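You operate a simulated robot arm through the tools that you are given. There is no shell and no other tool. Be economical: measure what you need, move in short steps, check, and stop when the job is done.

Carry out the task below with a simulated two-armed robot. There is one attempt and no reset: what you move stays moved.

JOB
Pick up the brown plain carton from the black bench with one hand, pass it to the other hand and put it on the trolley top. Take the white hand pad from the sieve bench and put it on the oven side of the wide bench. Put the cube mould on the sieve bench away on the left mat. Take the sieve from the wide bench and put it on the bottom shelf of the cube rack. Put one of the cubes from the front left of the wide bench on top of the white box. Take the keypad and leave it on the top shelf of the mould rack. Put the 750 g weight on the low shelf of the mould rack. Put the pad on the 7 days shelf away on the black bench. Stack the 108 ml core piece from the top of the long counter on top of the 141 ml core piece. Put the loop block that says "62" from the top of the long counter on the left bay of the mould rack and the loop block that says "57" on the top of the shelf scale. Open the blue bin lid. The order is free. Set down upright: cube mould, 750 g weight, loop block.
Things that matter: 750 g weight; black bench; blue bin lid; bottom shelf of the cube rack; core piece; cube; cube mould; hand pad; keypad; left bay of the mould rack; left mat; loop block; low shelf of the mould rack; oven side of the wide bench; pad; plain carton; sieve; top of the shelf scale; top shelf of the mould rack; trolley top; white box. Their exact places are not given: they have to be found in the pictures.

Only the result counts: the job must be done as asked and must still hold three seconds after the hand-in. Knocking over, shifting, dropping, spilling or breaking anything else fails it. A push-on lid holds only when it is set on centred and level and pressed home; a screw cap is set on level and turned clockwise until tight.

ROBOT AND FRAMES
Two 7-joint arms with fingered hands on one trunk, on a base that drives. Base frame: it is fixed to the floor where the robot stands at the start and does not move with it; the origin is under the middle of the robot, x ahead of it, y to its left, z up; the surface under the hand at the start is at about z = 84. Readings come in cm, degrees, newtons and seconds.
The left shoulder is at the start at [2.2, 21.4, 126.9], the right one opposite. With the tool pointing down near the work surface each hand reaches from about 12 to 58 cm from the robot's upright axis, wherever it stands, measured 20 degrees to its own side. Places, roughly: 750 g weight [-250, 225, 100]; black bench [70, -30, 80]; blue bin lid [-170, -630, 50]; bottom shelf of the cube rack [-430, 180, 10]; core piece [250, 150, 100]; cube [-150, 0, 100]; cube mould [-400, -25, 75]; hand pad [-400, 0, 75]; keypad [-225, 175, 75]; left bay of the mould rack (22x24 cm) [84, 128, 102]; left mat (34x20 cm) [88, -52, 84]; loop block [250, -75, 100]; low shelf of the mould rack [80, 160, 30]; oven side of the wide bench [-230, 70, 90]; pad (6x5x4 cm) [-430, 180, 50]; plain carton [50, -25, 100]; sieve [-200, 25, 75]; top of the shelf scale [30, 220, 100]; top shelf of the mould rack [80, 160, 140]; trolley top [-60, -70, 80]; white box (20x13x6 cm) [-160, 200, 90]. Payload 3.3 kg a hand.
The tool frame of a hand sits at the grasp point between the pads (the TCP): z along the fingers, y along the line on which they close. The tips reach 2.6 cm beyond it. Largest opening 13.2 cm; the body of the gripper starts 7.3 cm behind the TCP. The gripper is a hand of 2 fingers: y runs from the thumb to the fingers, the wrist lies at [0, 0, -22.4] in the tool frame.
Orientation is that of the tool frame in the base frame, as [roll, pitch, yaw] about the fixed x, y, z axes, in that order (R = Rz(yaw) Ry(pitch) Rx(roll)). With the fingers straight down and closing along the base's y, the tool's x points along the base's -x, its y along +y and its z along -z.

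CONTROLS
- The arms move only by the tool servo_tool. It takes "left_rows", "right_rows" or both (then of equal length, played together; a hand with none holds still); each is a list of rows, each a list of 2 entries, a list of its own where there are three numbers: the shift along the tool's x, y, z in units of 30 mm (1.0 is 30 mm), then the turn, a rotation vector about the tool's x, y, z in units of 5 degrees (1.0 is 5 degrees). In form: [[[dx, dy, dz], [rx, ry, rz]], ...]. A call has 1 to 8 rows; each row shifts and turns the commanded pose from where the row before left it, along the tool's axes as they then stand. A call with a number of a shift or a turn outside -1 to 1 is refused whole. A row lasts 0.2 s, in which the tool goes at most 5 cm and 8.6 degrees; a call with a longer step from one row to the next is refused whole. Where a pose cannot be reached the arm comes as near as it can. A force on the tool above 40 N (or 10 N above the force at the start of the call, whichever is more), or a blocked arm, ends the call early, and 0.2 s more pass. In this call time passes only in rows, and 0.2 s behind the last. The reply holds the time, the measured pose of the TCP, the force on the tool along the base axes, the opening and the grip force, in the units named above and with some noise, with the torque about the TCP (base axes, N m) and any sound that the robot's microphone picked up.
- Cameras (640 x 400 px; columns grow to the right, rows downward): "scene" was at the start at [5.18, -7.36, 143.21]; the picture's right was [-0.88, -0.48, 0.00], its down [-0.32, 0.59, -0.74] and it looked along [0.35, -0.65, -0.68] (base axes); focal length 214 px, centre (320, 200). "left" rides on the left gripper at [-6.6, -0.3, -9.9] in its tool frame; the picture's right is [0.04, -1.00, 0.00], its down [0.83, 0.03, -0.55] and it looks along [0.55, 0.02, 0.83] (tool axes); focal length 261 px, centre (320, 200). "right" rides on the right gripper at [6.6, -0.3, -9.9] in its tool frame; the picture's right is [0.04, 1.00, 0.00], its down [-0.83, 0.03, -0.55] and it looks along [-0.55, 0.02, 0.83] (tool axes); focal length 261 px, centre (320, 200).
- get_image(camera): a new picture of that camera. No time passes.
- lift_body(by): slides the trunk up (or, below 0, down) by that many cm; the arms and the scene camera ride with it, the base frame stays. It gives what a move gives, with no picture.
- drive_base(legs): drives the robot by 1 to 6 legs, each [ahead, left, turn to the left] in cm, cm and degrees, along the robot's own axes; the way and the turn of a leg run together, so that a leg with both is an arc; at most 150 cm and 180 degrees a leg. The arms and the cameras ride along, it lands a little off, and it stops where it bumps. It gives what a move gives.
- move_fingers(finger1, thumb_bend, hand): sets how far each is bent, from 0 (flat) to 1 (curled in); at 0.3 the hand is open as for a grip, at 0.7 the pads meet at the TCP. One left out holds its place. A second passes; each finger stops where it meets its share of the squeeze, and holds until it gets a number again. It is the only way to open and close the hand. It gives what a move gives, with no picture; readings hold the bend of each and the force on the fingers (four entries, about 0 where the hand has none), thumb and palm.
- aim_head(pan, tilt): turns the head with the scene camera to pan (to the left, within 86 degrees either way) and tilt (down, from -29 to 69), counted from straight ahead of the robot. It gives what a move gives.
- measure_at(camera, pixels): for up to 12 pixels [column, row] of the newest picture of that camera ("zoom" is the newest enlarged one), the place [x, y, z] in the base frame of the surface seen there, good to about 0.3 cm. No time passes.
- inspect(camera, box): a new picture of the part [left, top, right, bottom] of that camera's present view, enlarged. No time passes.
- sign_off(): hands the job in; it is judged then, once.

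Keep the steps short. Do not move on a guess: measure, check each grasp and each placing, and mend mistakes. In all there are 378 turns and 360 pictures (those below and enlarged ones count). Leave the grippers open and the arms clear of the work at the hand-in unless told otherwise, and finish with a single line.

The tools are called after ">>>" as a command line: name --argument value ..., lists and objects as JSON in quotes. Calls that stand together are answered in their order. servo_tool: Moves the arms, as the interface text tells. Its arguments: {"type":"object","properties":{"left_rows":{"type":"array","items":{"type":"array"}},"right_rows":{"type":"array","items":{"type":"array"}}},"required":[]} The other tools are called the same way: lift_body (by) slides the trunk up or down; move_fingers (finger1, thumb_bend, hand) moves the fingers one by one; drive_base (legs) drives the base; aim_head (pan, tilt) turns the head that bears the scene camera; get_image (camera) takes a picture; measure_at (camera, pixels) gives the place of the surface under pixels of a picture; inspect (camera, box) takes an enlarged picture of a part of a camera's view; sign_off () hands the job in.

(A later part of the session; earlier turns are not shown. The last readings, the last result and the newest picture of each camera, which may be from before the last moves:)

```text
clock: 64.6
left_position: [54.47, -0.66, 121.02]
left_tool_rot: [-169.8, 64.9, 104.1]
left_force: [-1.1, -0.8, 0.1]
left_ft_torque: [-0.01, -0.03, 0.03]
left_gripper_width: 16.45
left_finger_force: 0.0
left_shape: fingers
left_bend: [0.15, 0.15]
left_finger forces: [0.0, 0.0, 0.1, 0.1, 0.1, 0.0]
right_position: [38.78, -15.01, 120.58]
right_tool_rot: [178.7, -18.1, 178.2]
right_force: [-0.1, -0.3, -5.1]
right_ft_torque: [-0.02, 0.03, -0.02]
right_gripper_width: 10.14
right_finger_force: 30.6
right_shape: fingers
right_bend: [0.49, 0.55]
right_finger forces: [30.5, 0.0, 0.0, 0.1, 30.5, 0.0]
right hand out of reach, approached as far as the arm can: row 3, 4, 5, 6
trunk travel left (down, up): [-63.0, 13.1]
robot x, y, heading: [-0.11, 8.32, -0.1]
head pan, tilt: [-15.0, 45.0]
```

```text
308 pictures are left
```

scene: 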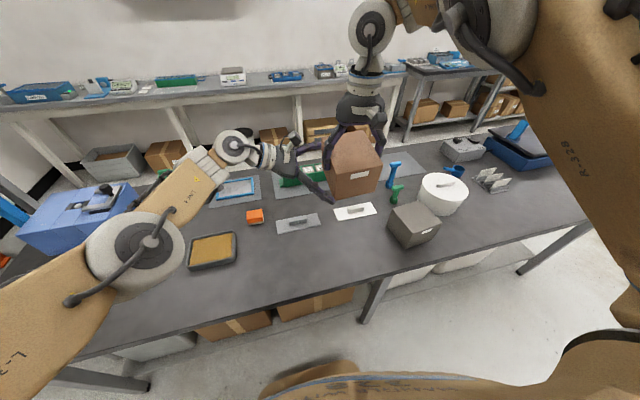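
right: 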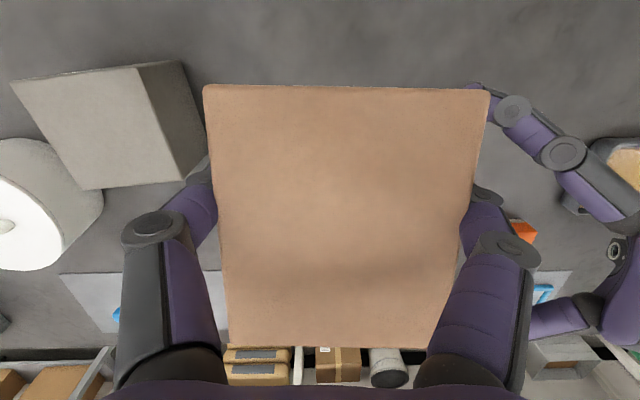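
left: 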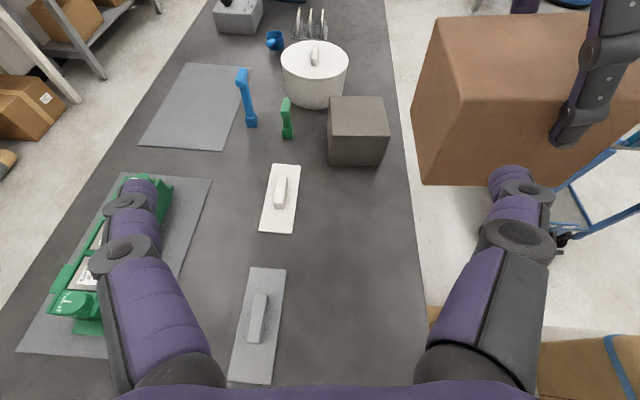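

>>> servo_tool --right_rows '[[[-0.5, 0.25, -0.18], [0, 0, 0]], [[-0.5, 0.25, -0.18], [0, 0, 0]], [[-0.5, 0.25, -0.18], [0, 0, 0]], [[-0.5, 0.25, -0.18], [0, 0, 0]], [[0, 0, 0], [0, 0, 0]]]'

>>> servo_tool --left_rows '[[[0, -0.5, 0], [0, 0, 0]], [[0, -0.5, 0], [0, 0, 0]], [[0, -0.5, 0], [0, 0, 0]], [[0, 0, 0], [0, 0, 0]]]'

>>> get_image --camera "left"

```text
clock: 65.8
left_position: [54.53, -0.69, 120.96]
left_tool_rot: [-169.9, 64.9, 104.1]
left_force: [-0.6, 0.2, 1.2]
left_ft_torque: [0.03, 0.01, -0.01]
left_gripper_width: 16.47
left_finger_force: 0.1
left_shape: fingers
left_bend: [0.15, 0.15]
left_finger forces: [0.1, 0.0, 0.0, 0.0, 0.1, 0.1]
right_position: [40.34, -14.09, 117.85]
right_tool_rot: [178.6, -17.8, 178.1]
right_force: [0.2, -0.6, -4.8]
right_ft_torque: [-0.01, 0.03, 0.0]
right_gripper_width: 10.17
right_finger_force: 29.8
right_shape: fingers
right_bend: [0.49, 0.55]
right_finger forces: [30.6, 0.0, 0.0, 0.1, 30.5, 0.0]
right hand out of reach, approached as far as the arm can: row 1, 2, 3, 4
trunk travel left (down, up): [-63.0, 13.1]
robot x, y, heading: [0.14, 8.04, -0.1]
head pan, tilt: [-15.0, 45.0]
```

```text
clock: 66.8
left_position: [46.02, -0.39, 120.94]
left_tool_rot: [-173.0, 63.5, 101.9]
left_force: [0.6, -0.1, 0.4]
left_ft_torque: [0.0, 0.04, 0.01]
left_gripper_width: 16.45
left_finger_force: 0.1
left_shape: fingers
left_bend: [0.15, 0.15]
left_finger forces: [0.0, 0.1, 0.1, 0.0, 0.0, 0.0]
left hand out of reach, approached as far as the arm can: row 1
right_position: [40.31, -14.12, 117.86]
right_tool_rot: [178.7, -18.0, 178.1]
right_force: [-0.2, 0.1, -4.9]
right_ft_torque: [-0.06, 0.02, -0.03]
right_gripper_width: 10.16
right_finger_force: 30.3
right_shape: fingers
right_bend: [0.49, 0.55]
right_finger forces: [30.5, 0.1, 0.0, 0.0, 30.5, 0.0]
trunk travel left (down, up): [-63.0, 13.1]
robot x, y, heading: [-0.17, 7.96, 0.1]
head pan, tilt: [-15.0, 45.0]
```

```text
307 pictures are left
```

left: 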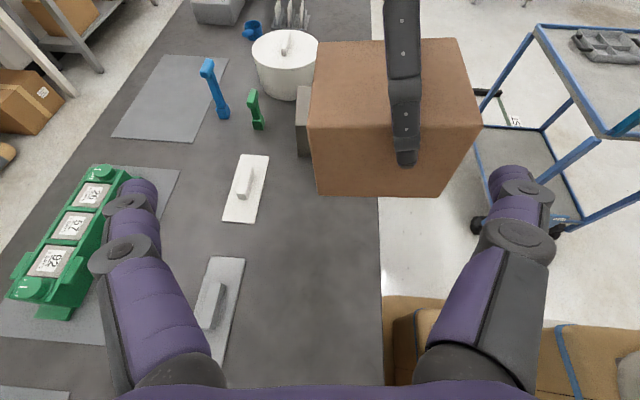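

>>> measure_at --camera "left" --pixels '[[311, 125], [318, 192], [448, 192], [476, 128], [360, 160], [405, 160]]'

```text
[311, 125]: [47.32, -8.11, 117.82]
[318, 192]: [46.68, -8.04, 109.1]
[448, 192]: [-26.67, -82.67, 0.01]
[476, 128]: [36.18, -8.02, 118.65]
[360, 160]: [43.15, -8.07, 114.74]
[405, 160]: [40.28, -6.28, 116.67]
```

>>> servo_tool --left_rows '[[[0.27, -0.6, 0.2], [0, 0, 0]], [[0.27, -0.6, 0.4], [0, 0, 0]], [[0.27, -0.44, 0.6], [0, 0, 0]], [[0.27, 0, 0.6], [0, 0, 0]], [[0, 0, 0], [0, 0, 0]]]'

>>> get_image --camera "left"

```text
clock: 68.0
left_position: [41.29, -4.29, 115.87]
left_tool_rot: [-172.8, 63.6, 102.1]
left_force: [-0.7, 0.4, 0.0]
left_ft_torque: [0.0, 0.03, 0.01]
left_gripper_width: 16.45
left_finger_force: 0.1
left_shape: fingers
left_bend: [0.15, 0.15]
left_finger forces: [0.0, 0.0, 0.0, 0.1, 0.1, 0.1]
right_position: [40.38, -14.07, 117.78]
right_tool_rot: [178.7, -18.0, 178.0]
right_force: [0.4, 0.0, -4.6]
right_ft_torque: [-0.01, 0.04, 0.02]
right_gripper_width: 10.15
right_finger_force: 30.4
right_shape: fingers
right_bend: [0.49, 0.55]
right_finger forces: [30.5, 0.0, 0.0, 0.1, 30.5, 0.0]
trunk travel left (down, up): [-63.0, 13.1]
robot x, y, heading: [-0.34, 8.01, 0.1]
head pan, tilt: [-15.0, 45.0]
```

```text
306 pictures are left
```

left: 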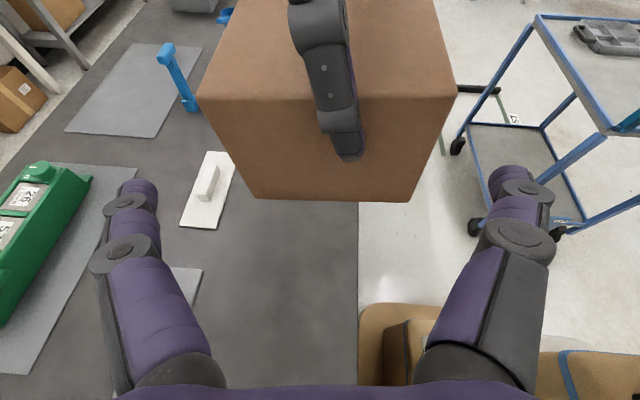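

Centred. Advance 6 cm.

>>> servo_tool --left_rows '[[[0, -0.1, 0.6], [0, 0, 0]], [[0, -0.1, 0.6], [0, 0, 0]], [[0, 0, 0.6], [0, 0, 0]], [[0, 0, 0.2], [0, 0, 0]], [[0, 0, 0], [0, 0, 0]]]'

>>> get_image --camera "left"

>>> get_image --camera "right"

```text
clock: 69.2
left_position: [41.13, -9.57, 113.23]
left_tool_rot: [-172.6, 63.5, 102.1]
left_force: [-0.4, 0.4, -0.1]
left_ft_torque: [-0.02, 0.01, 0.01]
left_gripper_width: 16.43
left_finger_force: 0.0
left_shape: fingers
left_bend: [0.15, 0.15]
left_finger forces: [0.1, 0.0, 0.0, 0.0, 0.0, 0.0]
right_position: [40.42, -13.99, 117.84]
right_tool_rot: [178.7, -17.9, 178.1]
right_force: [-0.4, 0.5, -4.8]
right_ft_torque: [-0.03, 0.05, 0.02]
right_gripper_width: 10.15
right_finger_force: 30.6
right_shape: fingers
right_bend: [0.49, 0.55]
right_finger forces: [30.5, 0.0, 0.0, 0.1, 30.6, 0.0]
trunk travel left (down, up): [-63.0, 13.1]
robot x, y, heading: [0.18, 7.83, -0.1]
head pan, tilt: [-15.0, 45.0]
```

```text
305 pictures are left
```

left: 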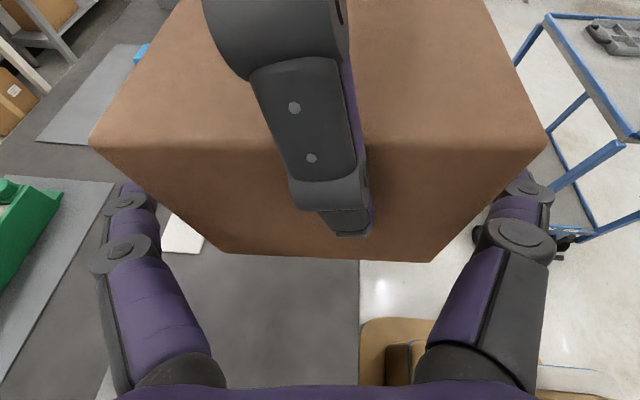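

```text
304 pictures are left
```

right: 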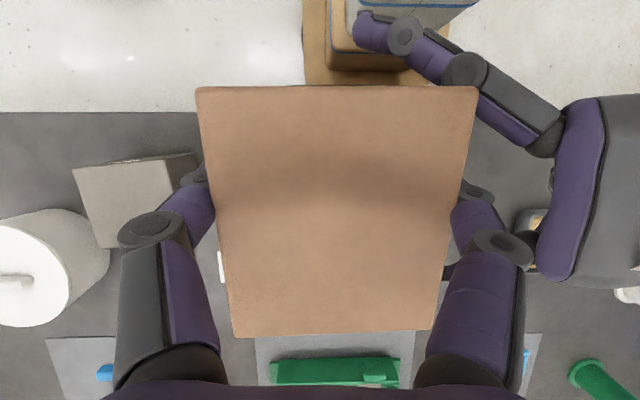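

Straddling without contact. One more cm, then close the left hand.

>>> servo_tool --left_rows '[[[0, 0, 0.4], [0, 0, 0]], [[0, 0, 0], [0, 0, 0]]]'

>>> move_fingers --hand "left" --finger1 0.7 --thumb_bend 0.7

>>> get_image --camera "left"

>>> get_image --camera "right"

```text
clock: 69.8
left_position: [41.16, -10.63, 112.75]
left_tool_rot: [-172.6, 63.4, 102.0]
left_force: [-2.8, 6.5, 0.5]
left_ft_torque: [-0.12, -0.04, -0.35]
left_gripper_width: 16.56
left_finger_force: 3.3
left_shape: fingers
left_bend: [0.15, 0.15]
left_finger forces: [0.1, 0.0, 0.0, 0.0, 6.0, 0.0]
right_position: [40.43, -14.09, 117.81]
right_tool_rot: [178.8, -17.9, 178.1]
right_force: [2.3, -7.3, -5.4]
right_ft_torque: [-0.31, -0.07, 0.22]
right_gripper_width: 10.16
right_finger_force: 31.4
right_shape: fingers
right_bend: [0.49, 0.55]
right_finger forces: [27.6, 0.0, 0.0, 0.0, 34.8, 0.0]
trunk travel left (down, up): [-63.0, 13.1]
robot x, y, heading: [0.05, 8.02, 0.1]
head pan, tilt: [-15.0, 45.0]
```

```text
clock: 70.8
left_position: [41.11, -10.71, 112.64]
left_tool_rot: [-172.6, 63.5, 102.1]
left_force: [-5.9, 6.1, -0.5]
left_ft_torque: [-0.07, -0.22, 0.21]
left_gripper_width: 12.24
left_finger_force: 41.6
left_shape: fingers
left_bend: [0.56, 0.57]
left_finger forces: [39.1, 0.0, 0.0, 0.0, 44.9, 0.1]
right_position: [40.54, -14.04, 117.79]
right_tool_rot: [178.7, -17.9, 178.0]
right_force: [6.0, -6.4, -0.8]
right_ft_torque: [-0.1, -0.06, -0.47]
right_gripper_width: 10.15
right_finger_force: 30.9
right_shape: fingers
right_bend: [0.49, 0.55]
right_finger forces: [28.7, 0.0, 0.0, 0.0, 34.0, 0.0]
trunk travel left (down, up): [-63.0, 13.1]
robot x, y, heading: [-0.21, 7.74, 0.0]
head pan, tilt: [-15.0, 45.0]
```

```text
303 pictures are left
```

left: 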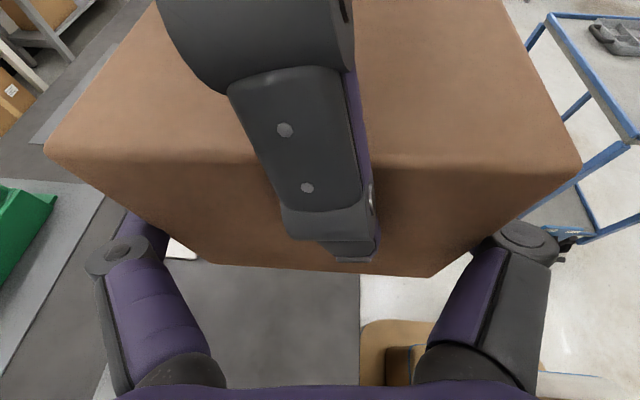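

```text
302 pictures are left
```

right: 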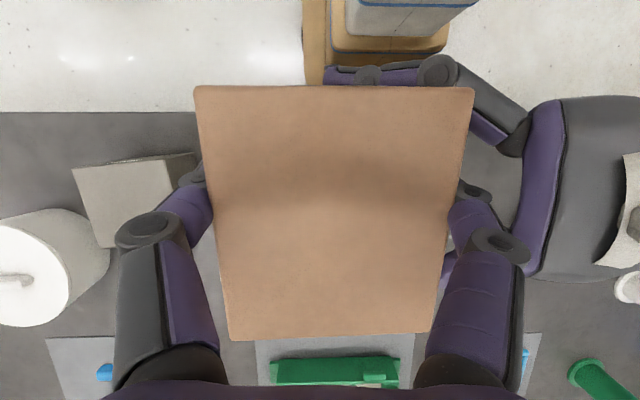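

Left holds (≈40 N). Release the right carefully: thumb wide, finger only slightly, then raise the right hand.

>>> move_fingers --hand "right" --finger1 0.43 --thumb_bend 0.35

>>> servo_tool --right_rows '[[[0, 0, -0.5], [0, 0, 0]], [[0, 0, -0.7], [0, 0, 0]], [[0, 0, -0.8], [0, 0, 0]], [[0, 0, -0.8], [0, 0, 0]], [[0, -0.5, -0.8], [0, 0, 0]], [[0, -0.8, -0.5], [0, 0, 0]], [[0, -0.8, 0], [0, 0, 0]], [[0, -0.8, 0], [0, 0, 0]]]'

>>> get_image --camera "left"

>>> get_image --camera "scene"

```text
clock: 71.8
left_position: [41.13, -10.79, 112.69]
left_tool_rot: [-172.8, 63.5, 102.1]
left_force: [-0.3, -3.6, -2.6]
left_ft_torque: [0.28, -0.03, 0.02]
left_gripper_width: 12.23
left_finger_force: 40.6
left_shape: fingers
left_bend: [0.56, 0.57]
left_finger forces: [40.5, 0.0, 0.1, 0.0, 41.0, 0.0]
right_position: [40.35, -14.03, 117.78]
right_tool_rot: [178.7, -18.0, 178.2]
right_force: [-0.4, 3.6, 3.1]
right_ft_torque: [0.21, 0.01, 0.0]
right_gripper_width: 11.12
right_finger_force: 2.3
right_shape: fingers
right_bend: [0.39, 0.35]
right_finger forces: [4.7, 0.1, 0.2, 0.0, 0.2, 0.0]
trunk travel left (down, up): [-63.0, 13.1]
robot x, y, heading: [-0.06, 8.06, 0.2]
head pan, tilt: [-15.0, 45.0]
```

```text
clock: 73.6
left_position: [41.13, -10.7, 112.59]
left_tool_rot: [-172.7, 63.5, 102.0]
left_force: [-0.6, -0.1, 0.2]
left_ft_torque: [0.16, 0.01, 0.04]
left_gripper_width: 12.21
left_finger_force: 41.5
left_shape: fingers
left_bend: [0.56, 0.58]
left_finger forces: [41.3, 0.1, 0.1, 0.0, 41.4, 0.0]
right_position: [37.79, -24.94, 124.33]
right_tool_rot: [178.7, -18.3, 178.2]
right_force: [-0.1, -1.1, 0.1]
right_ft_torque: [0.04, 0.01, -0.01]
right_gripper_width: 10.4
right_finger_force: 0.0
right_shape: fingers
right_bend: [0.43, 0.35]
right_finger forces: [0.1, 0.0, 0.0, 0.0, 0.0, 0.1]
right hand out of reach, approached as far as the arm can: row 1, 2, 3, 4, 5, 6
trunk travel left (down, up): [-63.0, 13.1]
robot x, y, heading: [0.05, 7.97, 0.0]
head pan, tilt: [-15.0, 45.0]
```

```text
301 pictures are left
```

left: 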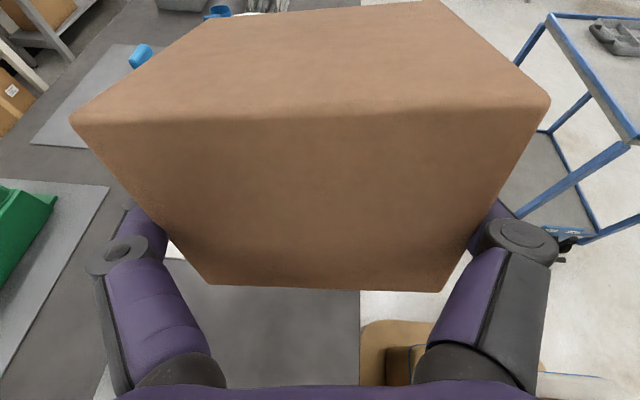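

```text
300 pictures are left
```

scene: 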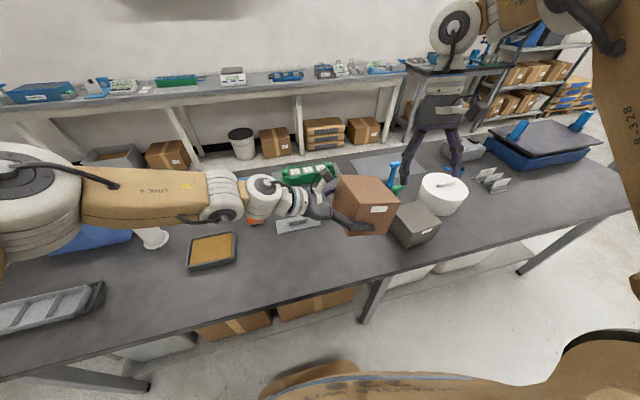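

Left holds the carton alone. Look towards the trolley to plan the drive.

>>> aim_head --pan -86 --tilt 40

>>> get_image --camera "scene"

>>> measure_at --camera "left" --pixels '[[552, 18], [637, 128], [600, 25], [592, 235], [630, 60], [545, 135]]'

```text
clock: 75.1
left_position: [41.22, -10.79, 112.6]
left_tool_rot: [-172.7, 63.5, 102.0]
left_force: [0.4, 0.4, -0.4]
left_ft_torque: [0.15, 0.01, -0.01]
left_gripper_width: 12.22
left_finger_force: 40.8
left_shape: fingers
left_bend: [0.56, 0.58]
left_finger forces: [41.3, 0.0, 0.0, 0.0, 41.3, 0.0]
right_position: [37.73, -24.89, 124.54]
right_tool_rot: [178.7, -18.2, 178.3]
right_force: [-0.3, 0.3, -0.7]
right_ft_torque: [0.0, -0.03, 0.0]
right_gripper_width: 10.4
right_finger_force: 0.0
right_shape: fingers
right_bend: [0.43, 0.35]
right_finger forces: [0.0, 0.1, 0.1, 0.0, 0.1, 0.1]
trunk travel left (down, up): [-63.0, 13.1]
robot x, y, heading: [0.07, 7.78, 0.2]
head pan, tilt: [-85.9, 40.0]
```

```text
299 pictures are left
```

scene: 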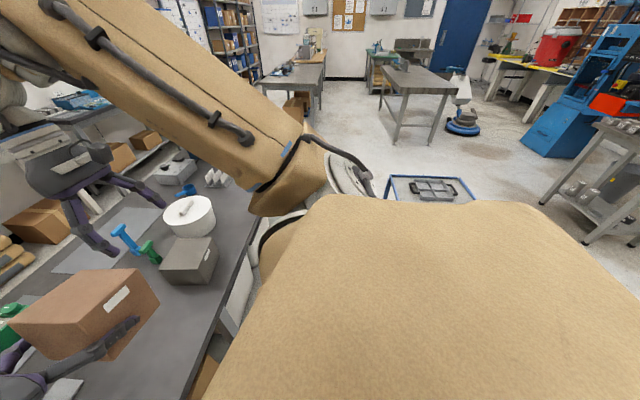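

```text
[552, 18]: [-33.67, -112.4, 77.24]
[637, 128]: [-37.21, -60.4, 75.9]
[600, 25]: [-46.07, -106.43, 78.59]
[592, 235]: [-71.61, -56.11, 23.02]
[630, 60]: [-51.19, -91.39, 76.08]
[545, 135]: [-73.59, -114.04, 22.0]
```

>>> measure_at --camera "scene" --pixels '[[391, 179], [465, 179], [476, 200], [432, 188], [400, 195], [385, 190], [440, 197], [415, 181], [452, 196], [395, 120], [440, 95], [280, 85]]'

```text
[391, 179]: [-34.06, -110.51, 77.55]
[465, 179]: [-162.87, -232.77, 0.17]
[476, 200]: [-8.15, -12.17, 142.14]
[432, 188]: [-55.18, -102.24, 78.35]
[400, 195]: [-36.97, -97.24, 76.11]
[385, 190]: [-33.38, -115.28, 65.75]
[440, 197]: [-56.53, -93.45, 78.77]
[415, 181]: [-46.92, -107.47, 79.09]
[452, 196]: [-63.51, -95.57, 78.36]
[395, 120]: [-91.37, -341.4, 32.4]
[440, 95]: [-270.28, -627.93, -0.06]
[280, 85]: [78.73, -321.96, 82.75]
```

Back off slightly and turn to face the trolley (−y).

>>> drive_base --legs '[[-14, 0, 0], [0, 0, -90]]'

>>> aim_head --pan -30 --tilt 50

>>> get_image --camera "scene"

>>> get_image --camera "right"

```text
clock: 80.3
left_position: [-33.87, -32.49, 112.73]
left_tool_rot: [-172.8, 63.5, 10.7]
left_force: [-0.1, -0.4, 1.0]
left_ft_torque: [0.0, -0.16, 0.0]
left_gripper_width: 12.17
left_finger_force: 40.4
left_shape: fingers
left_bend: [0.56, 0.58]
left_finger forces: [39.9, 0.0, 0.1, 0.0, 39.9, 0.0]
right_position: [-47.99, -28.9, 124.25]
right_tool_rot: [178.7, -18.1, 86.8]
right_force: [-0.3, 0.0, 0.1]
right_ft_torque: [-0.02, 0.03, -0.02]
right_gripper_width: 10.39
right_finger_force: 0.0
right_shape: fingers
right_bend: [0.43, 0.35]
right_finger forces: [0.0, 0.0, 0.0, 0.0, 0.1, 0.0]
trunk travel left (down, up): [-63.0, 13.1]
robot x, y, heading: [-13.87, 8.06, -91.6]
head pan, tilt: [-85.9, 40.0]
```

```text
clock: 81.5
left_position: [-33.88, -32.51, 112.67]
left_tool_rot: [-172.7, 63.5, 10.8]
left_force: [-0.1, 1.0, 0.2]
left_ft_torque: [0.01, -0.17, 0.02]
left_gripper_width: 12.22
left_finger_force: 39.9
left_shape: fingers
left_bend: [0.56, 0.58]
left_finger forces: [40.0, 0.0, 0.0, 0.0, 39.7, 0.0]
right_position: [-48.0, -28.78, 124.37]
right_tool_rot: [178.6, -18.2, 86.7]
right_force: [0.6, -0.7, 1.1]
right_ft_torque: [-0.02, 0.0, 0.04]
right_gripper_width: 10.39
right_finger_force: 0.0
right_shape: fingers
right_bend: [0.43, 0.35]
right_finger forces: [0.0, 0.1, 0.0, 0.1, 0.0, 0.0]
trunk travel left (down, up): [-63.0, 13.1]
robot x, y, heading: [-14.38, 8.0, -91.5]
head pan, tilt: [-30.0, 50.0]
```

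```text
298 pictures are left
```

scene: 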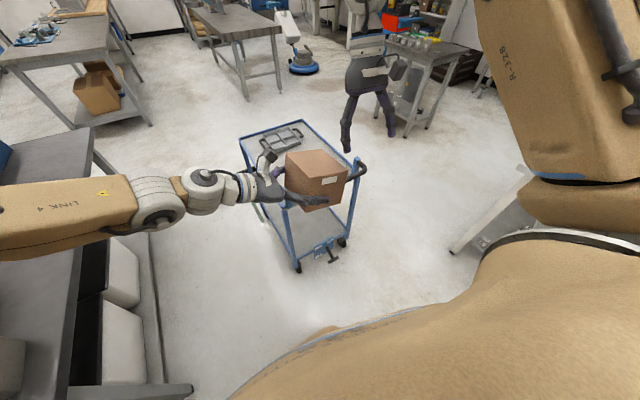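

```text
297 pictures are left
```

right: 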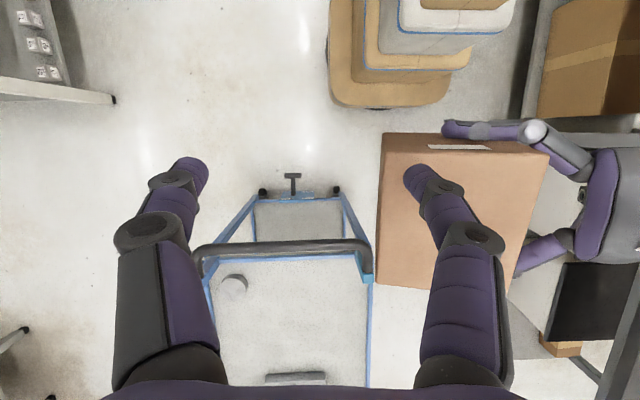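

>>> measure_at --camera "right" --pixels '[[285, 245], [216, 290], [364, 285], [232, 283], [295, 378], [330, 320], [260, 320], [290, 262], [265, 200], [340, 200]]'

>>> measure_at --camera "scene" --pixels '[[240, 138], [302, 121], [360, 170], [330, 145], [285, 140], [270, 155], [325, 185]]'

```text
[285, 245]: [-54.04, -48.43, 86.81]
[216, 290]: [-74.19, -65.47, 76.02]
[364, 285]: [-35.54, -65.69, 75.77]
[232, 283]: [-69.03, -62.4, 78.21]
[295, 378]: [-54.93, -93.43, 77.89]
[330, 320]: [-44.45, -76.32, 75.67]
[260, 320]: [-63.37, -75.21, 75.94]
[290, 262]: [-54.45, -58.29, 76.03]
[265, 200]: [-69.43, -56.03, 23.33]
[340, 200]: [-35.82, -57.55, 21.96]
```

```text
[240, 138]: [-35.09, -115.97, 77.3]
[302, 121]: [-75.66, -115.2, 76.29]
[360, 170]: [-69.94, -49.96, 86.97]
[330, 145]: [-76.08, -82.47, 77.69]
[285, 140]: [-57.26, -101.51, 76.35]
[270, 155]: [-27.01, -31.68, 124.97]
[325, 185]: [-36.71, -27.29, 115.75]
```

Trolley top: x −35…−75, y −57…−116, z 76; handle at y −48. I go around to its +x side and face −x.

>>> drive_base --legs '[[0, 11, 1.5], [100, 0, 0], [0, 0, -90]]'

>>> aim_head --pan -20 --tilt 45

>>> get_image --camera "scene"

>>> get_image --camera "right"

```text
clock: 91.4
left_position: [-44.16, -73.95, 112.66]
left_tool_rot: [-172.6, 63.5, -78.9]
left_force: [0.5, 0.2, 1.0]
left_ft_torque: [-0.13, 0.01, -0.01]
left_gripper_width: 12.16
left_finger_force: 38.3
left_shape: fingers
left_bend: [0.56, 0.58]
left_finger forces: [38.1, 0.0, 0.0, 0.1, 37.9, 0.0]
right_position: [-40.47, -59.87, 124.3]
right_tool_rot: [178.7, -18.2, -2.9]
right_force: [-0.4, -0.3, 0.0]
right_ft_torque: [0.0, 0.03, 0.0]
right_gripper_width: 10.4
right_finger_force: 0.0
right_shape: fingers
right_bend: [0.43, 0.35]
right_finger forces: [0.0, 0.0, 0.1, 0.0, 0.1, 0.0]
trunk travel left (down, up): [-63.0, 13.1]
robot x, y, heading: [-3.4, -93.67, 179.0]
head pan, tilt: [-30.0, 50.0]
```

```text
clock: 92.1
left_position: [-44.15, -73.97, 112.68]
left_tool_rot: [-172.8, 63.5, -79.0]
left_force: [0.7, 0.1, 0.0]
left_ft_torque: [-0.12, -0.02, 0.0]
left_gripper_width: 12.17
left_finger_force: 37.5
left_shape: fingers
left_bend: [0.56, 0.58]
left_finger forces: [38.2, 0.1, 0.0, 0.0, 37.9, 0.0]
right_position: [-40.61, -59.87, 124.27]
right_tool_rot: [178.6, -18.2, -3.0]
right_force: [-0.5, -0.1, 0.7]
right_ft_torque: [-0.01, 0.03, 0.0]
right_gripper_width: 10.41
right_finger_force: 0.2
right_shape: fingers
right_bend: [0.43, 0.35]
right_finger forces: [0.0, 0.0, 0.1, 0.1, 0.1, 0.0]
trunk travel left (down, up): [-63.0, 13.1]
robot x, y, heading: [-3.37, -93.29, 178.8]
head pan, tilt: [-20.0, 45.0]
```

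```text
296 pictures are left
```

scene: 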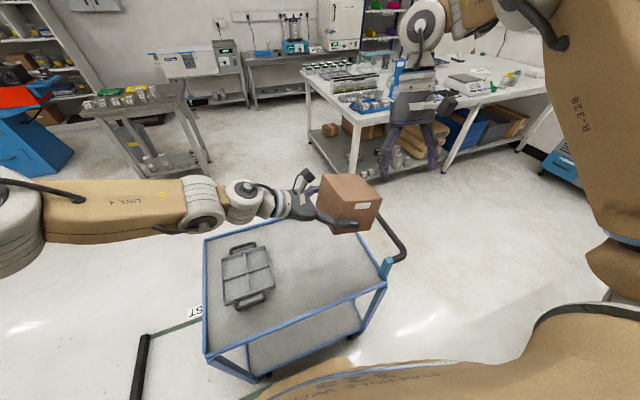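

```text
295 pictures are left
```

right: 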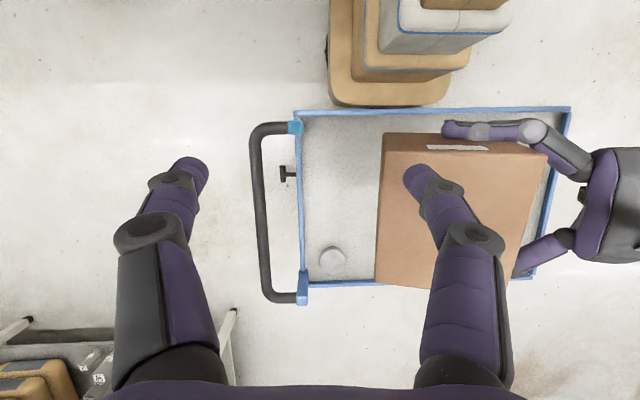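

>>> servo_tool --right_rows '[[[0.8, 0, -0.3], [0, 0, 0]], [[0.8, 0, -0.3], [0, 0, 0]], [[0.8, 0, -0.3], [0, 0, 0]], [[0.8, 0, -0.3], [0, 0, 0]]]'

>>> inspect --camera "scene" --box '[270, 150, 430, 250]'

>>> get_image --camera "left"

```text
clock: 93.1
left_position: [-44.14, -74.12, 112.71]
left_tool_rot: [-172.8, 63.4, -78.9]
left_force: [0.0, -1.1, -0.4]
left_ft_torque: [-0.15, 0.0, 0.0]
left_gripper_width: 12.17
left_finger_force: 37.5
left_shape: fingers
left_bend: [0.56, 0.58]
left_finger forces: [38.0, 0.1, 0.1, 0.0, 38.0, 0.0]
right_position: [-32.42, -60.19, 130.71]
right_tool_rot: [178.7, -18.2, -2.9]
right_force: [0.4, -0.4, 0.5]
right_ft_torque: [-0.02, 0.0, 0.02]
right_gripper_width: 10.37
right_finger_force: 0.0
right_shape: fingers
right_bend: [0.43, 0.35]
right_finger forces: [0.1, 0.1, 0.0, 0.1, 0.0, 0.0]
trunk travel left (down, up): [-63.0, 13.1]
robot x, y, heading: [-3.33, -93.48, 179.2]
head pan, tilt: [-20.0, 45.0]
```

```text
4.00 times, centred on (350, 200) of scene
```

zoom: 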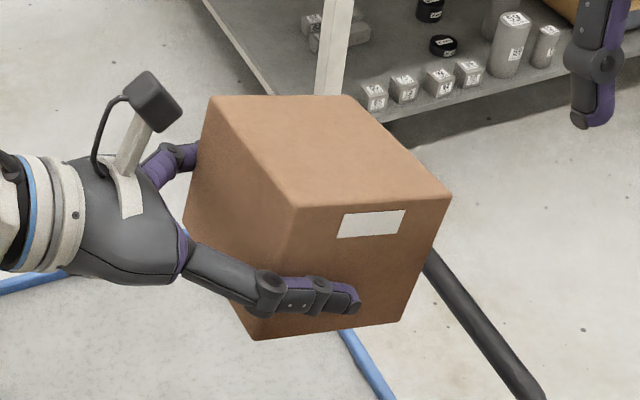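

```text
293 pictures are left
```

left: 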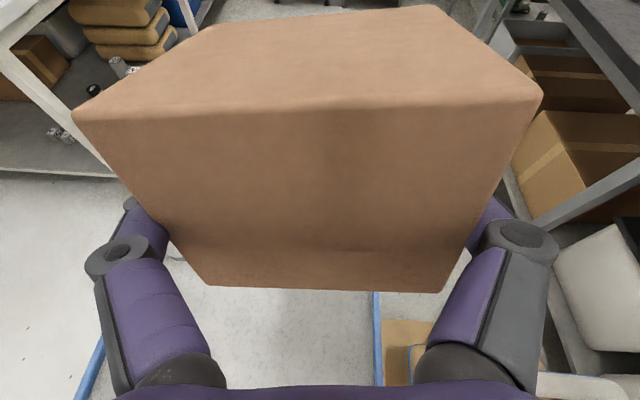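

>>> measure_at --camera "zoom" --pixels '[[298, 210], [444, 202], [218, 103], [346, 100], [258, 332], [396, 318], [190, 215]]'

>>> measure_at --camera "left" --pixels '[[215, 281], [438, 287], [90, 118], [528, 103]]'

```text
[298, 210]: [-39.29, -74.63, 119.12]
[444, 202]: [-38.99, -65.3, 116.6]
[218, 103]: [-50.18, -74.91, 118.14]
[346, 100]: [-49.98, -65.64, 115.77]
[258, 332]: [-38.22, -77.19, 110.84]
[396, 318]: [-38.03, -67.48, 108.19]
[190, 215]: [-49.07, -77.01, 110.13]
```

```text
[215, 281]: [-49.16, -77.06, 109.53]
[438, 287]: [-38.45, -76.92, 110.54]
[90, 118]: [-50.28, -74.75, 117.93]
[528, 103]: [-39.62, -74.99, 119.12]
```

Carton tilted 15° (far end low) and 5° in roll; level it.

>>> servo_tool --left_rows '[[[0, 0, 0], [0, -1, 0.4]], [[0, 0, 0], [0, -1, 0.3]], [[0, 0, 0], [0, -1, 0.3]], [[0, 0, 0], [0, 0, 0]]]'

>>> inspect --camera "scene" --box '[270, 150, 430, 250]'

```text
clock: 94.1
left_position: [-44.11, -74.07, 112.7]
left_tool_rot: [172.3, 78.6, -94.5]
left_force: [0.7, -0.6, -0.5]
left_ft_torque: [-0.16, -0.03, 0.02]
left_gripper_width: 12.17
left_finger_force: 37.4
left_shape: fingers
left_bend: [0.56, 0.58]
left_finger forces: [37.9, 0.0, 0.1, 0.0, 38.0, 0.0]
right_position: [-32.45, -60.18, 130.66]
right_tool_rot: [178.7, -18.2, -2.9]
right_force: [-0.1, -0.1, -0.9]
right_ft_torque: [-0.01, -0.04, 0.0]
right_gripper_width: 10.42
right_finger_force: 0.0
right_shape: fingers
right_bend: [0.43, 0.35]
right_finger forces: [0.1, 0.0, 0.1, 0.1, 0.0, 0.0]
trunk travel left (down, up): [-63.0, 13.1]
robot x, y, heading: [-3.25, -92.75, 179.0]
head pan, tilt: [-20.0, 45.0]
```

```text
4.00 times, centred on (350, 200) of scene
```

zoom: 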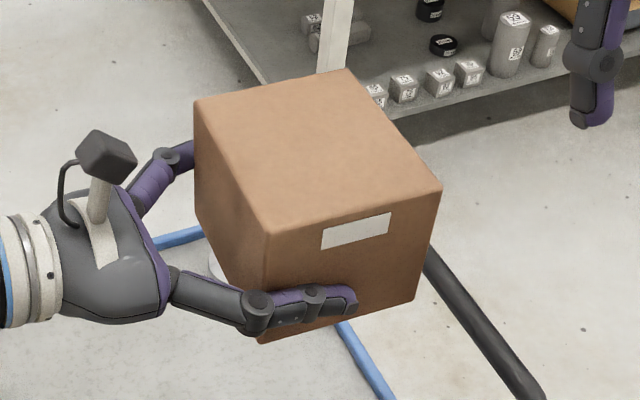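

>>> measure_at --camera "zoom" --pixels '[[270, 233], [436, 192], [200, 106], [344, 74], [266, 335], [411, 297]]'

```text
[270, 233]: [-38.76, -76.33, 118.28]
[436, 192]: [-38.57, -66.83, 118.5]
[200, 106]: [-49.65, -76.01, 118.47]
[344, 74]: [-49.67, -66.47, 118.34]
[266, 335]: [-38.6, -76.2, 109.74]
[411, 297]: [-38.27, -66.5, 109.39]
```

Level. Check the clearance of wrist and forearm relative to the box bottom before lowering.

>>> get_image --camera "scene"

>>> measure_at --camera "scene" --pixels '[[205, 185], [205, 205], [205, 222], [245, 190], [245, 205], [150, 190], [150, 228], [110, 235], [275, 205], [225, 215]]'

```text
291 pictures are left
```

scene: 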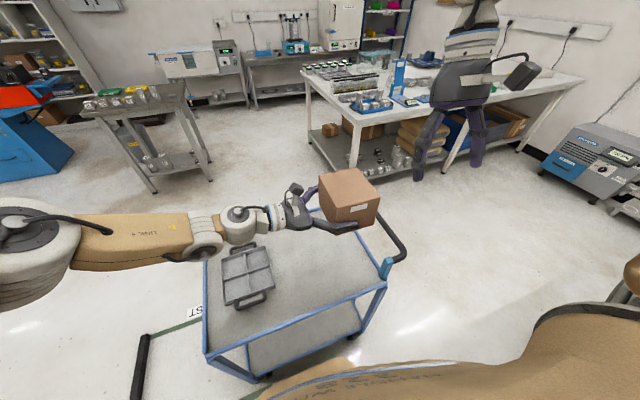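

```text
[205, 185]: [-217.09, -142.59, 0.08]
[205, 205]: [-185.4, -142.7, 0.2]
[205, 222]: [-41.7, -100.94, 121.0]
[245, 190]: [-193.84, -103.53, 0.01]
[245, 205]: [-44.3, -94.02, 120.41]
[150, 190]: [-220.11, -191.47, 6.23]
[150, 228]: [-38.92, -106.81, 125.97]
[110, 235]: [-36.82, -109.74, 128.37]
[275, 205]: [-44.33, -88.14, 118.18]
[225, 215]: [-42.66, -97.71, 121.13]
```

>>> measure_at --camera "scene" --pixels '[[205, 257], [190, 262], [240, 240], [262, 230], [150, 262], [100, 268], [285, 226], [300, 228], [222, 248]]'

```text
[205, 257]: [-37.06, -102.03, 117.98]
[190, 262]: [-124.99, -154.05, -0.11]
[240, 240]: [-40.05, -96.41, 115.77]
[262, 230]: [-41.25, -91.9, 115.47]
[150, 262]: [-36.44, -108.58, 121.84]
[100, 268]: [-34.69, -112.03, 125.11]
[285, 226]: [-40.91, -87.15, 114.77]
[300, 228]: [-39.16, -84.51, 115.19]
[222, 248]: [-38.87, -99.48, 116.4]
```

Clearance ≈4 cm is enough. Lower the trunk.

>>> lift_body --by -29

>>> aim_head --pan -20 --tilt 50

>>> get_image --camera "scene"

>>> inspect --camera "scene" --box '[240, 120, 440, 245]'

```text
clock: 97.1
left_position: [-43.99, -74.09, 83.65]
left_tool_rot: [172.4, 78.6, -94.4]
left_force: [-0.4, 0.0, 0.5]
left_ft_torque: [-0.14, 0.0, -0.01]
left_gripper_width: 12.14
left_finger_force: 37.6
left_shape: fingers
left_bend: [0.56, 0.58]
left_finger forces: [37.8, 0.0, 0.0, 0.0, 37.9, 0.0]
right_position: [-32.49, -60.23, 101.81]
right_tool_rot: [178.8, -18.2, -2.9]
right_force: [-0.9, -0.8, -0.3]
right_ft_torque: [0.02, 0.03, -0.02]
right_gripper_width: 10.41
right_finger_force: 0.0
right_shape: fingers
right_bend: [0.43, 0.35]
right_finger forces: [0.0, 0.0, 0.1, 0.1, 0.1, 0.0]
trunk travel left (down, up): [-34.0, 42.1]
robot x, y, heading: [-3.1, -93.55, 178.8]
head pan, tilt: [-20.0, 45.0]
```

```text
clock: 97.7
left_position: [-44.13, -74.07, 83.7]
left_tool_rot: [172.6, 78.6, -94.4]
left_force: [0.7, 0.2, -0.4]
left_ft_torque: [-0.15, -0.05, 0.02]
left_gripper_width: 12.13
left_finger_force: 37.9
left_shape: fingers
left_bend: [0.56, 0.58]
left_finger forces: [37.8, 0.0, 0.0, 0.0, 37.9, 0.1]
right_position: [-32.42, -60.23, 101.67]
right_tool_rot: [178.7, -18.2, -2.9]
right_force: [0.2, 0.3, -0.1]
right_ft_torque: [-0.01, -0.03, 0.0]
right_gripper_width: 10.4
right_finger_force: 0.1
right_shape: fingers
right_bend: [0.43, 0.35]
right_finger forces: [0.1, 0.0, 0.0, 0.0, 0.0, 0.0]
trunk travel left (down, up): [-34.0, 42.1]
robot x, y, heading: [-3.01, -93.64, 178.9]
head pan, tilt: [-20.0, 50.0]
```

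```text
290 pictures are left
```

scene: 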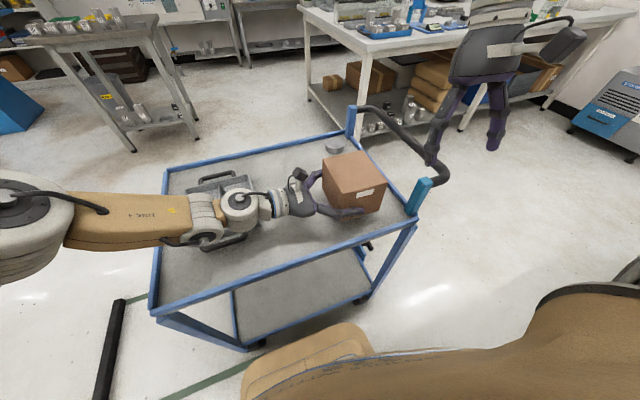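

```text
3.20 times, centred on (340, 182) of scene
```

zoom: 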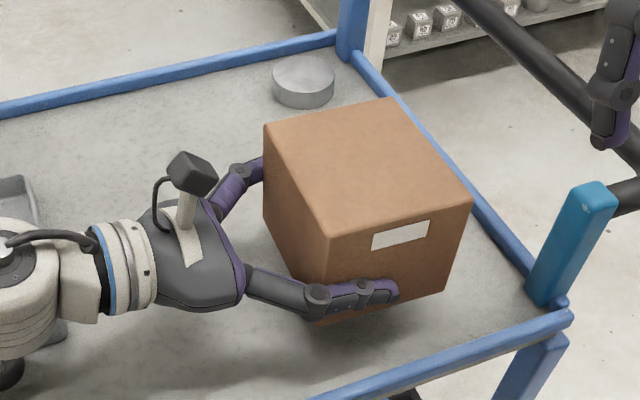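

>>> lift_body --by -3.1

>>> inspect --camera "scene" --box '[180, 120, 420, 270]'

>>> get_image --camera "left"

```text
clock: 98.5
left_position: [-44.02, -73.97, 80.66]
left_tool_rot: [172.5, 78.6, -94.4]
left_force: [0.5, -0.1, -0.3]
left_ft_torque: [-0.18, -0.02, -0.03]
left_gripper_width: 12.15
left_finger_force: 37.3
left_shape: fingers
left_bend: [0.56, 0.58]
left_finger forces: [37.8, 0.0, 0.0, 0.0, 37.8, 0.0]
right_position: [-32.36, -60.21, 98.72]
right_tool_rot: [178.7, -18.2, -2.9]
right_force: [-0.1, 0.6, -0.1]
right_ft_torque: [0.02, 0.02, -0.02]
right_gripper_width: 10.42
right_finger_force: 0.0
right_shape: fingers
right_bend: [0.43, 0.35]
right_finger forces: [0.0, 0.0, 0.0, 0.0, 0.0, 0.0]
trunk travel left (down, up): [-30.9, 45.2]
robot x, y, heading: [-3.2, -93.56, 179.1]
head pan, tilt: [-20.0, 50.0]
```

```text
2.67 times, centred on (300, 195) of scene
```

zoom: 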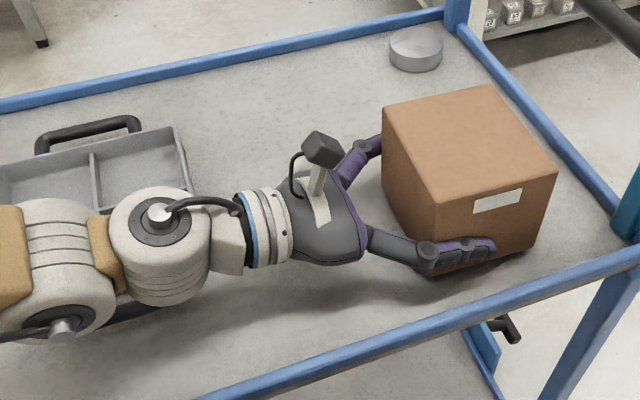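

```text
287 pictures are left
```

left: 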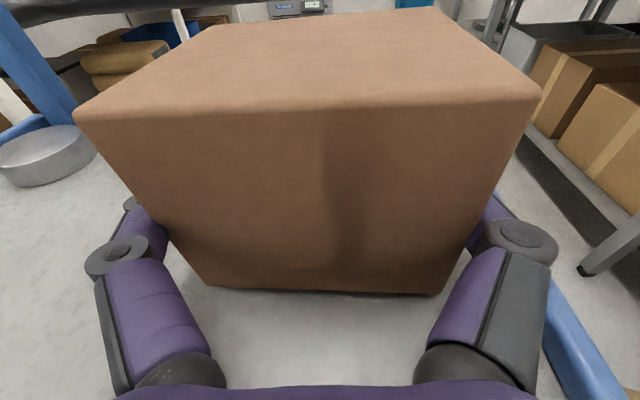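

>>> lift_body --by -0.4

>>> lift_body --by -0.3

```text
clock: 99.0
left_position: [-44.14, -74.06, 80.21]
left_tool_rot: [172.5, 78.6, -94.5]
left_force: [0.1, 0.1, -0.1]
left_ft_torque: [-0.17, 0.1, -0.01]
left_gripper_width: 12.11
left_finger_force: 38.0
left_shape: fingers
left_bend: [0.56, 0.58]
left_finger forces: [37.6, 0.0, 0.0, 0.1, 37.7, 0.0]
right_position: [-32.42, -60.3, 98.07]
right_tool_rot: [178.7, -18.2, -2.8]
right_force: [0.1, 0.0, -0.1]
right_ft_torque: [-0.02, 0.02, 0.0]
right_gripper_width: 10.41
right_finger_force: 0.0
right_shape: fingers
right_bend: [0.43, 0.35]
right_finger forces: [0.0, 0.0, 0.1, 0.0, 0.0, 0.0]
trunk travel left (down, up): [-30.5, 45.6]
robot x, y, heading: [-3.39, -93.73, 179.1]
head pan, tilt: [-20.0, 50.0]
```

```text
clock: 99.5
left_position: [-44.07, -74.05, 80.07]
left_tool_rot: [171.6, 78.9, -95.3]
left_force: [1.2, -1.1, 9.1]
left_ft_torque: [-0.38, 0.8, 0.03]
left_gripper_width: 12.17
left_finger_force: 37.2
left_shape: fingers
left_bend: [0.56, 0.58]
left_finger forces: [36.8, 0.0, 0.0, 0.0, 37.9, 0.0]
right_position: [-32.46, -60.27, 98.06]
right_tool_rot: [178.6, -18.2, -2.9]
right_force: [0.4, 0.0, -0.6]
right_ft_torque: [-0.03, 0.0, 0.01]
right_gripper_width: 10.42
right_finger_force: 0.1
right_shape: fingers
right_bend: [0.43, 0.35]
right_finger forces: [0.0, 0.0, 0.0, 0.0, 0.1, 0.0]
trunk travel left (down, up): [-30.2, 45.9]
robot x, y, heading: [-2.9, -93.48, 178.9]
head pan, tilt: [-20.0, 50.0]
```

Touching (9 N). Open the left hand and raise straight up.

>>> move_fingers --hand "left" --finger1 0.3 --thumb_bend 0.3

>>> move_fingers --hand "left" --finger1 0.15 --thumb_bend 0.15

>>> get_image --camera "left"

>>> lift_body --by 25

>>> get_image --camera "scene"

```text
clock: 100.5
left_position: [-44.22, -74.14, 79.97]
left_tool_rot: [172.1, 78.8, -94.7]
left_force: [-6.9, -3.7, 14.4]
left_ft_torque: [-0.28, 0.42, 0.14]
left_gripper_width: 13.93
left_finger_force: 10.9
left_shape: fingers
left_bend: [0.35, 0.29]
left_finger forces: [15.1, 0.1, 0.1, 0.0, 6.8, 0.0]
right_position: [-32.42, -60.29, 97.88]
right_tool_rot: [178.8, -18.2, -3.0]
right_force: [0.1, -0.3, 0.0]
right_ft_torque: [-0.02, 0.0, 0.0]
right_gripper_width: 10.38
right_finger_force: 0.1
right_shape: fingers
right_bend: [0.43, 0.35]
right_finger forces: [0.1, 0.0, 0.1, 0.1, 0.1, 0.0]
trunk travel left (down, up): [-30.2, 45.9]
robot x, y, heading: [-3.11, -93.22, 179.2]
head pan, tilt: [-20.0, 50.0]
```

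```text
clock: 101.5
left_position: [-44.03, -74.0, 79.82]
left_tool_rot: [172.6, 78.6, -94.4]
left_force: [-0.5, 0.1, 0.0]
left_ft_torque: [0.03, 0.01, 0.01]
left_gripper_width: 16.39
left_finger_force: 0.1
left_shape: fingers
left_bend: [0.15, 0.15]
left_finger forces: [0.0, 0.1, 0.1, 0.1, 0.0, 0.1]
right_position: [-32.42, -60.29, 97.85]
right_tool_rot: [178.6, -18.1, -2.9]
right_force: [0.0, 0.1, 0.5]
right_ft_torque: [0.0, 0.0, 0.01]
right_gripper_width: 10.38
right_finger_force: 0.0
right_shape: fingers
right_bend: [0.43, 0.35]
right_finger forces: [0.0, 0.0, 0.0, 0.1, 0.1, 0.0]
trunk travel left (down, up): [-30.2, 45.9]
robot x, y, heading: [-3.21, -93.57, 179.0]
head pan, tilt: [-20.0, 50.0]
```

```text
286 pictures are left
```

left: 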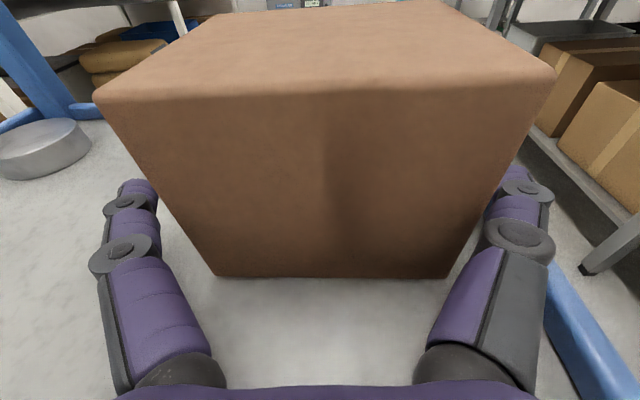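

```text
clock: 104.1
left_position: [-44.13, -74.0, 104.83]
left_tool_rot: [172.6, 78.7, -94.3]
left_force: [-0.1, 0.5, 0.1]
left_ft_torque: [-0.01, 0.0, -0.02]
left_gripper_width: 16.4
left_finger_force: 0.2
left_shape: fingers
left_bend: [0.15, 0.15]
left_finger forces: [0.1, 0.0, 0.1, 0.0, 0.0, 0.0]
right_position: [-32.38, -60.17, 122.86]
right_tool_rot: [178.7, -18.2, -2.8]
right_force: [-0.4, -0.7, 0.3]
right_ft_torque: [-0.01, 0.03, 0.0]
right_gripper_width: 10.39
right_finger_force: 0.1
right_shape: fingers
right_bend: [0.43, 0.35]
right_finger forces: [0.0, 0.0, 0.1, 0.0, 0.0, 0.0]
trunk travel left (down, up): [-55.2, 20.9]
robot x, y, heading: [-3.25, -93.37, 178.9]
head pan, tilt: [-20.0, 50.0]
```

```text
285 pictures are left
```

scene: 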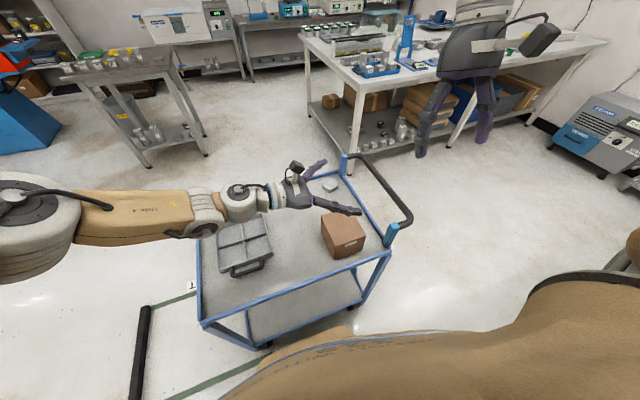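

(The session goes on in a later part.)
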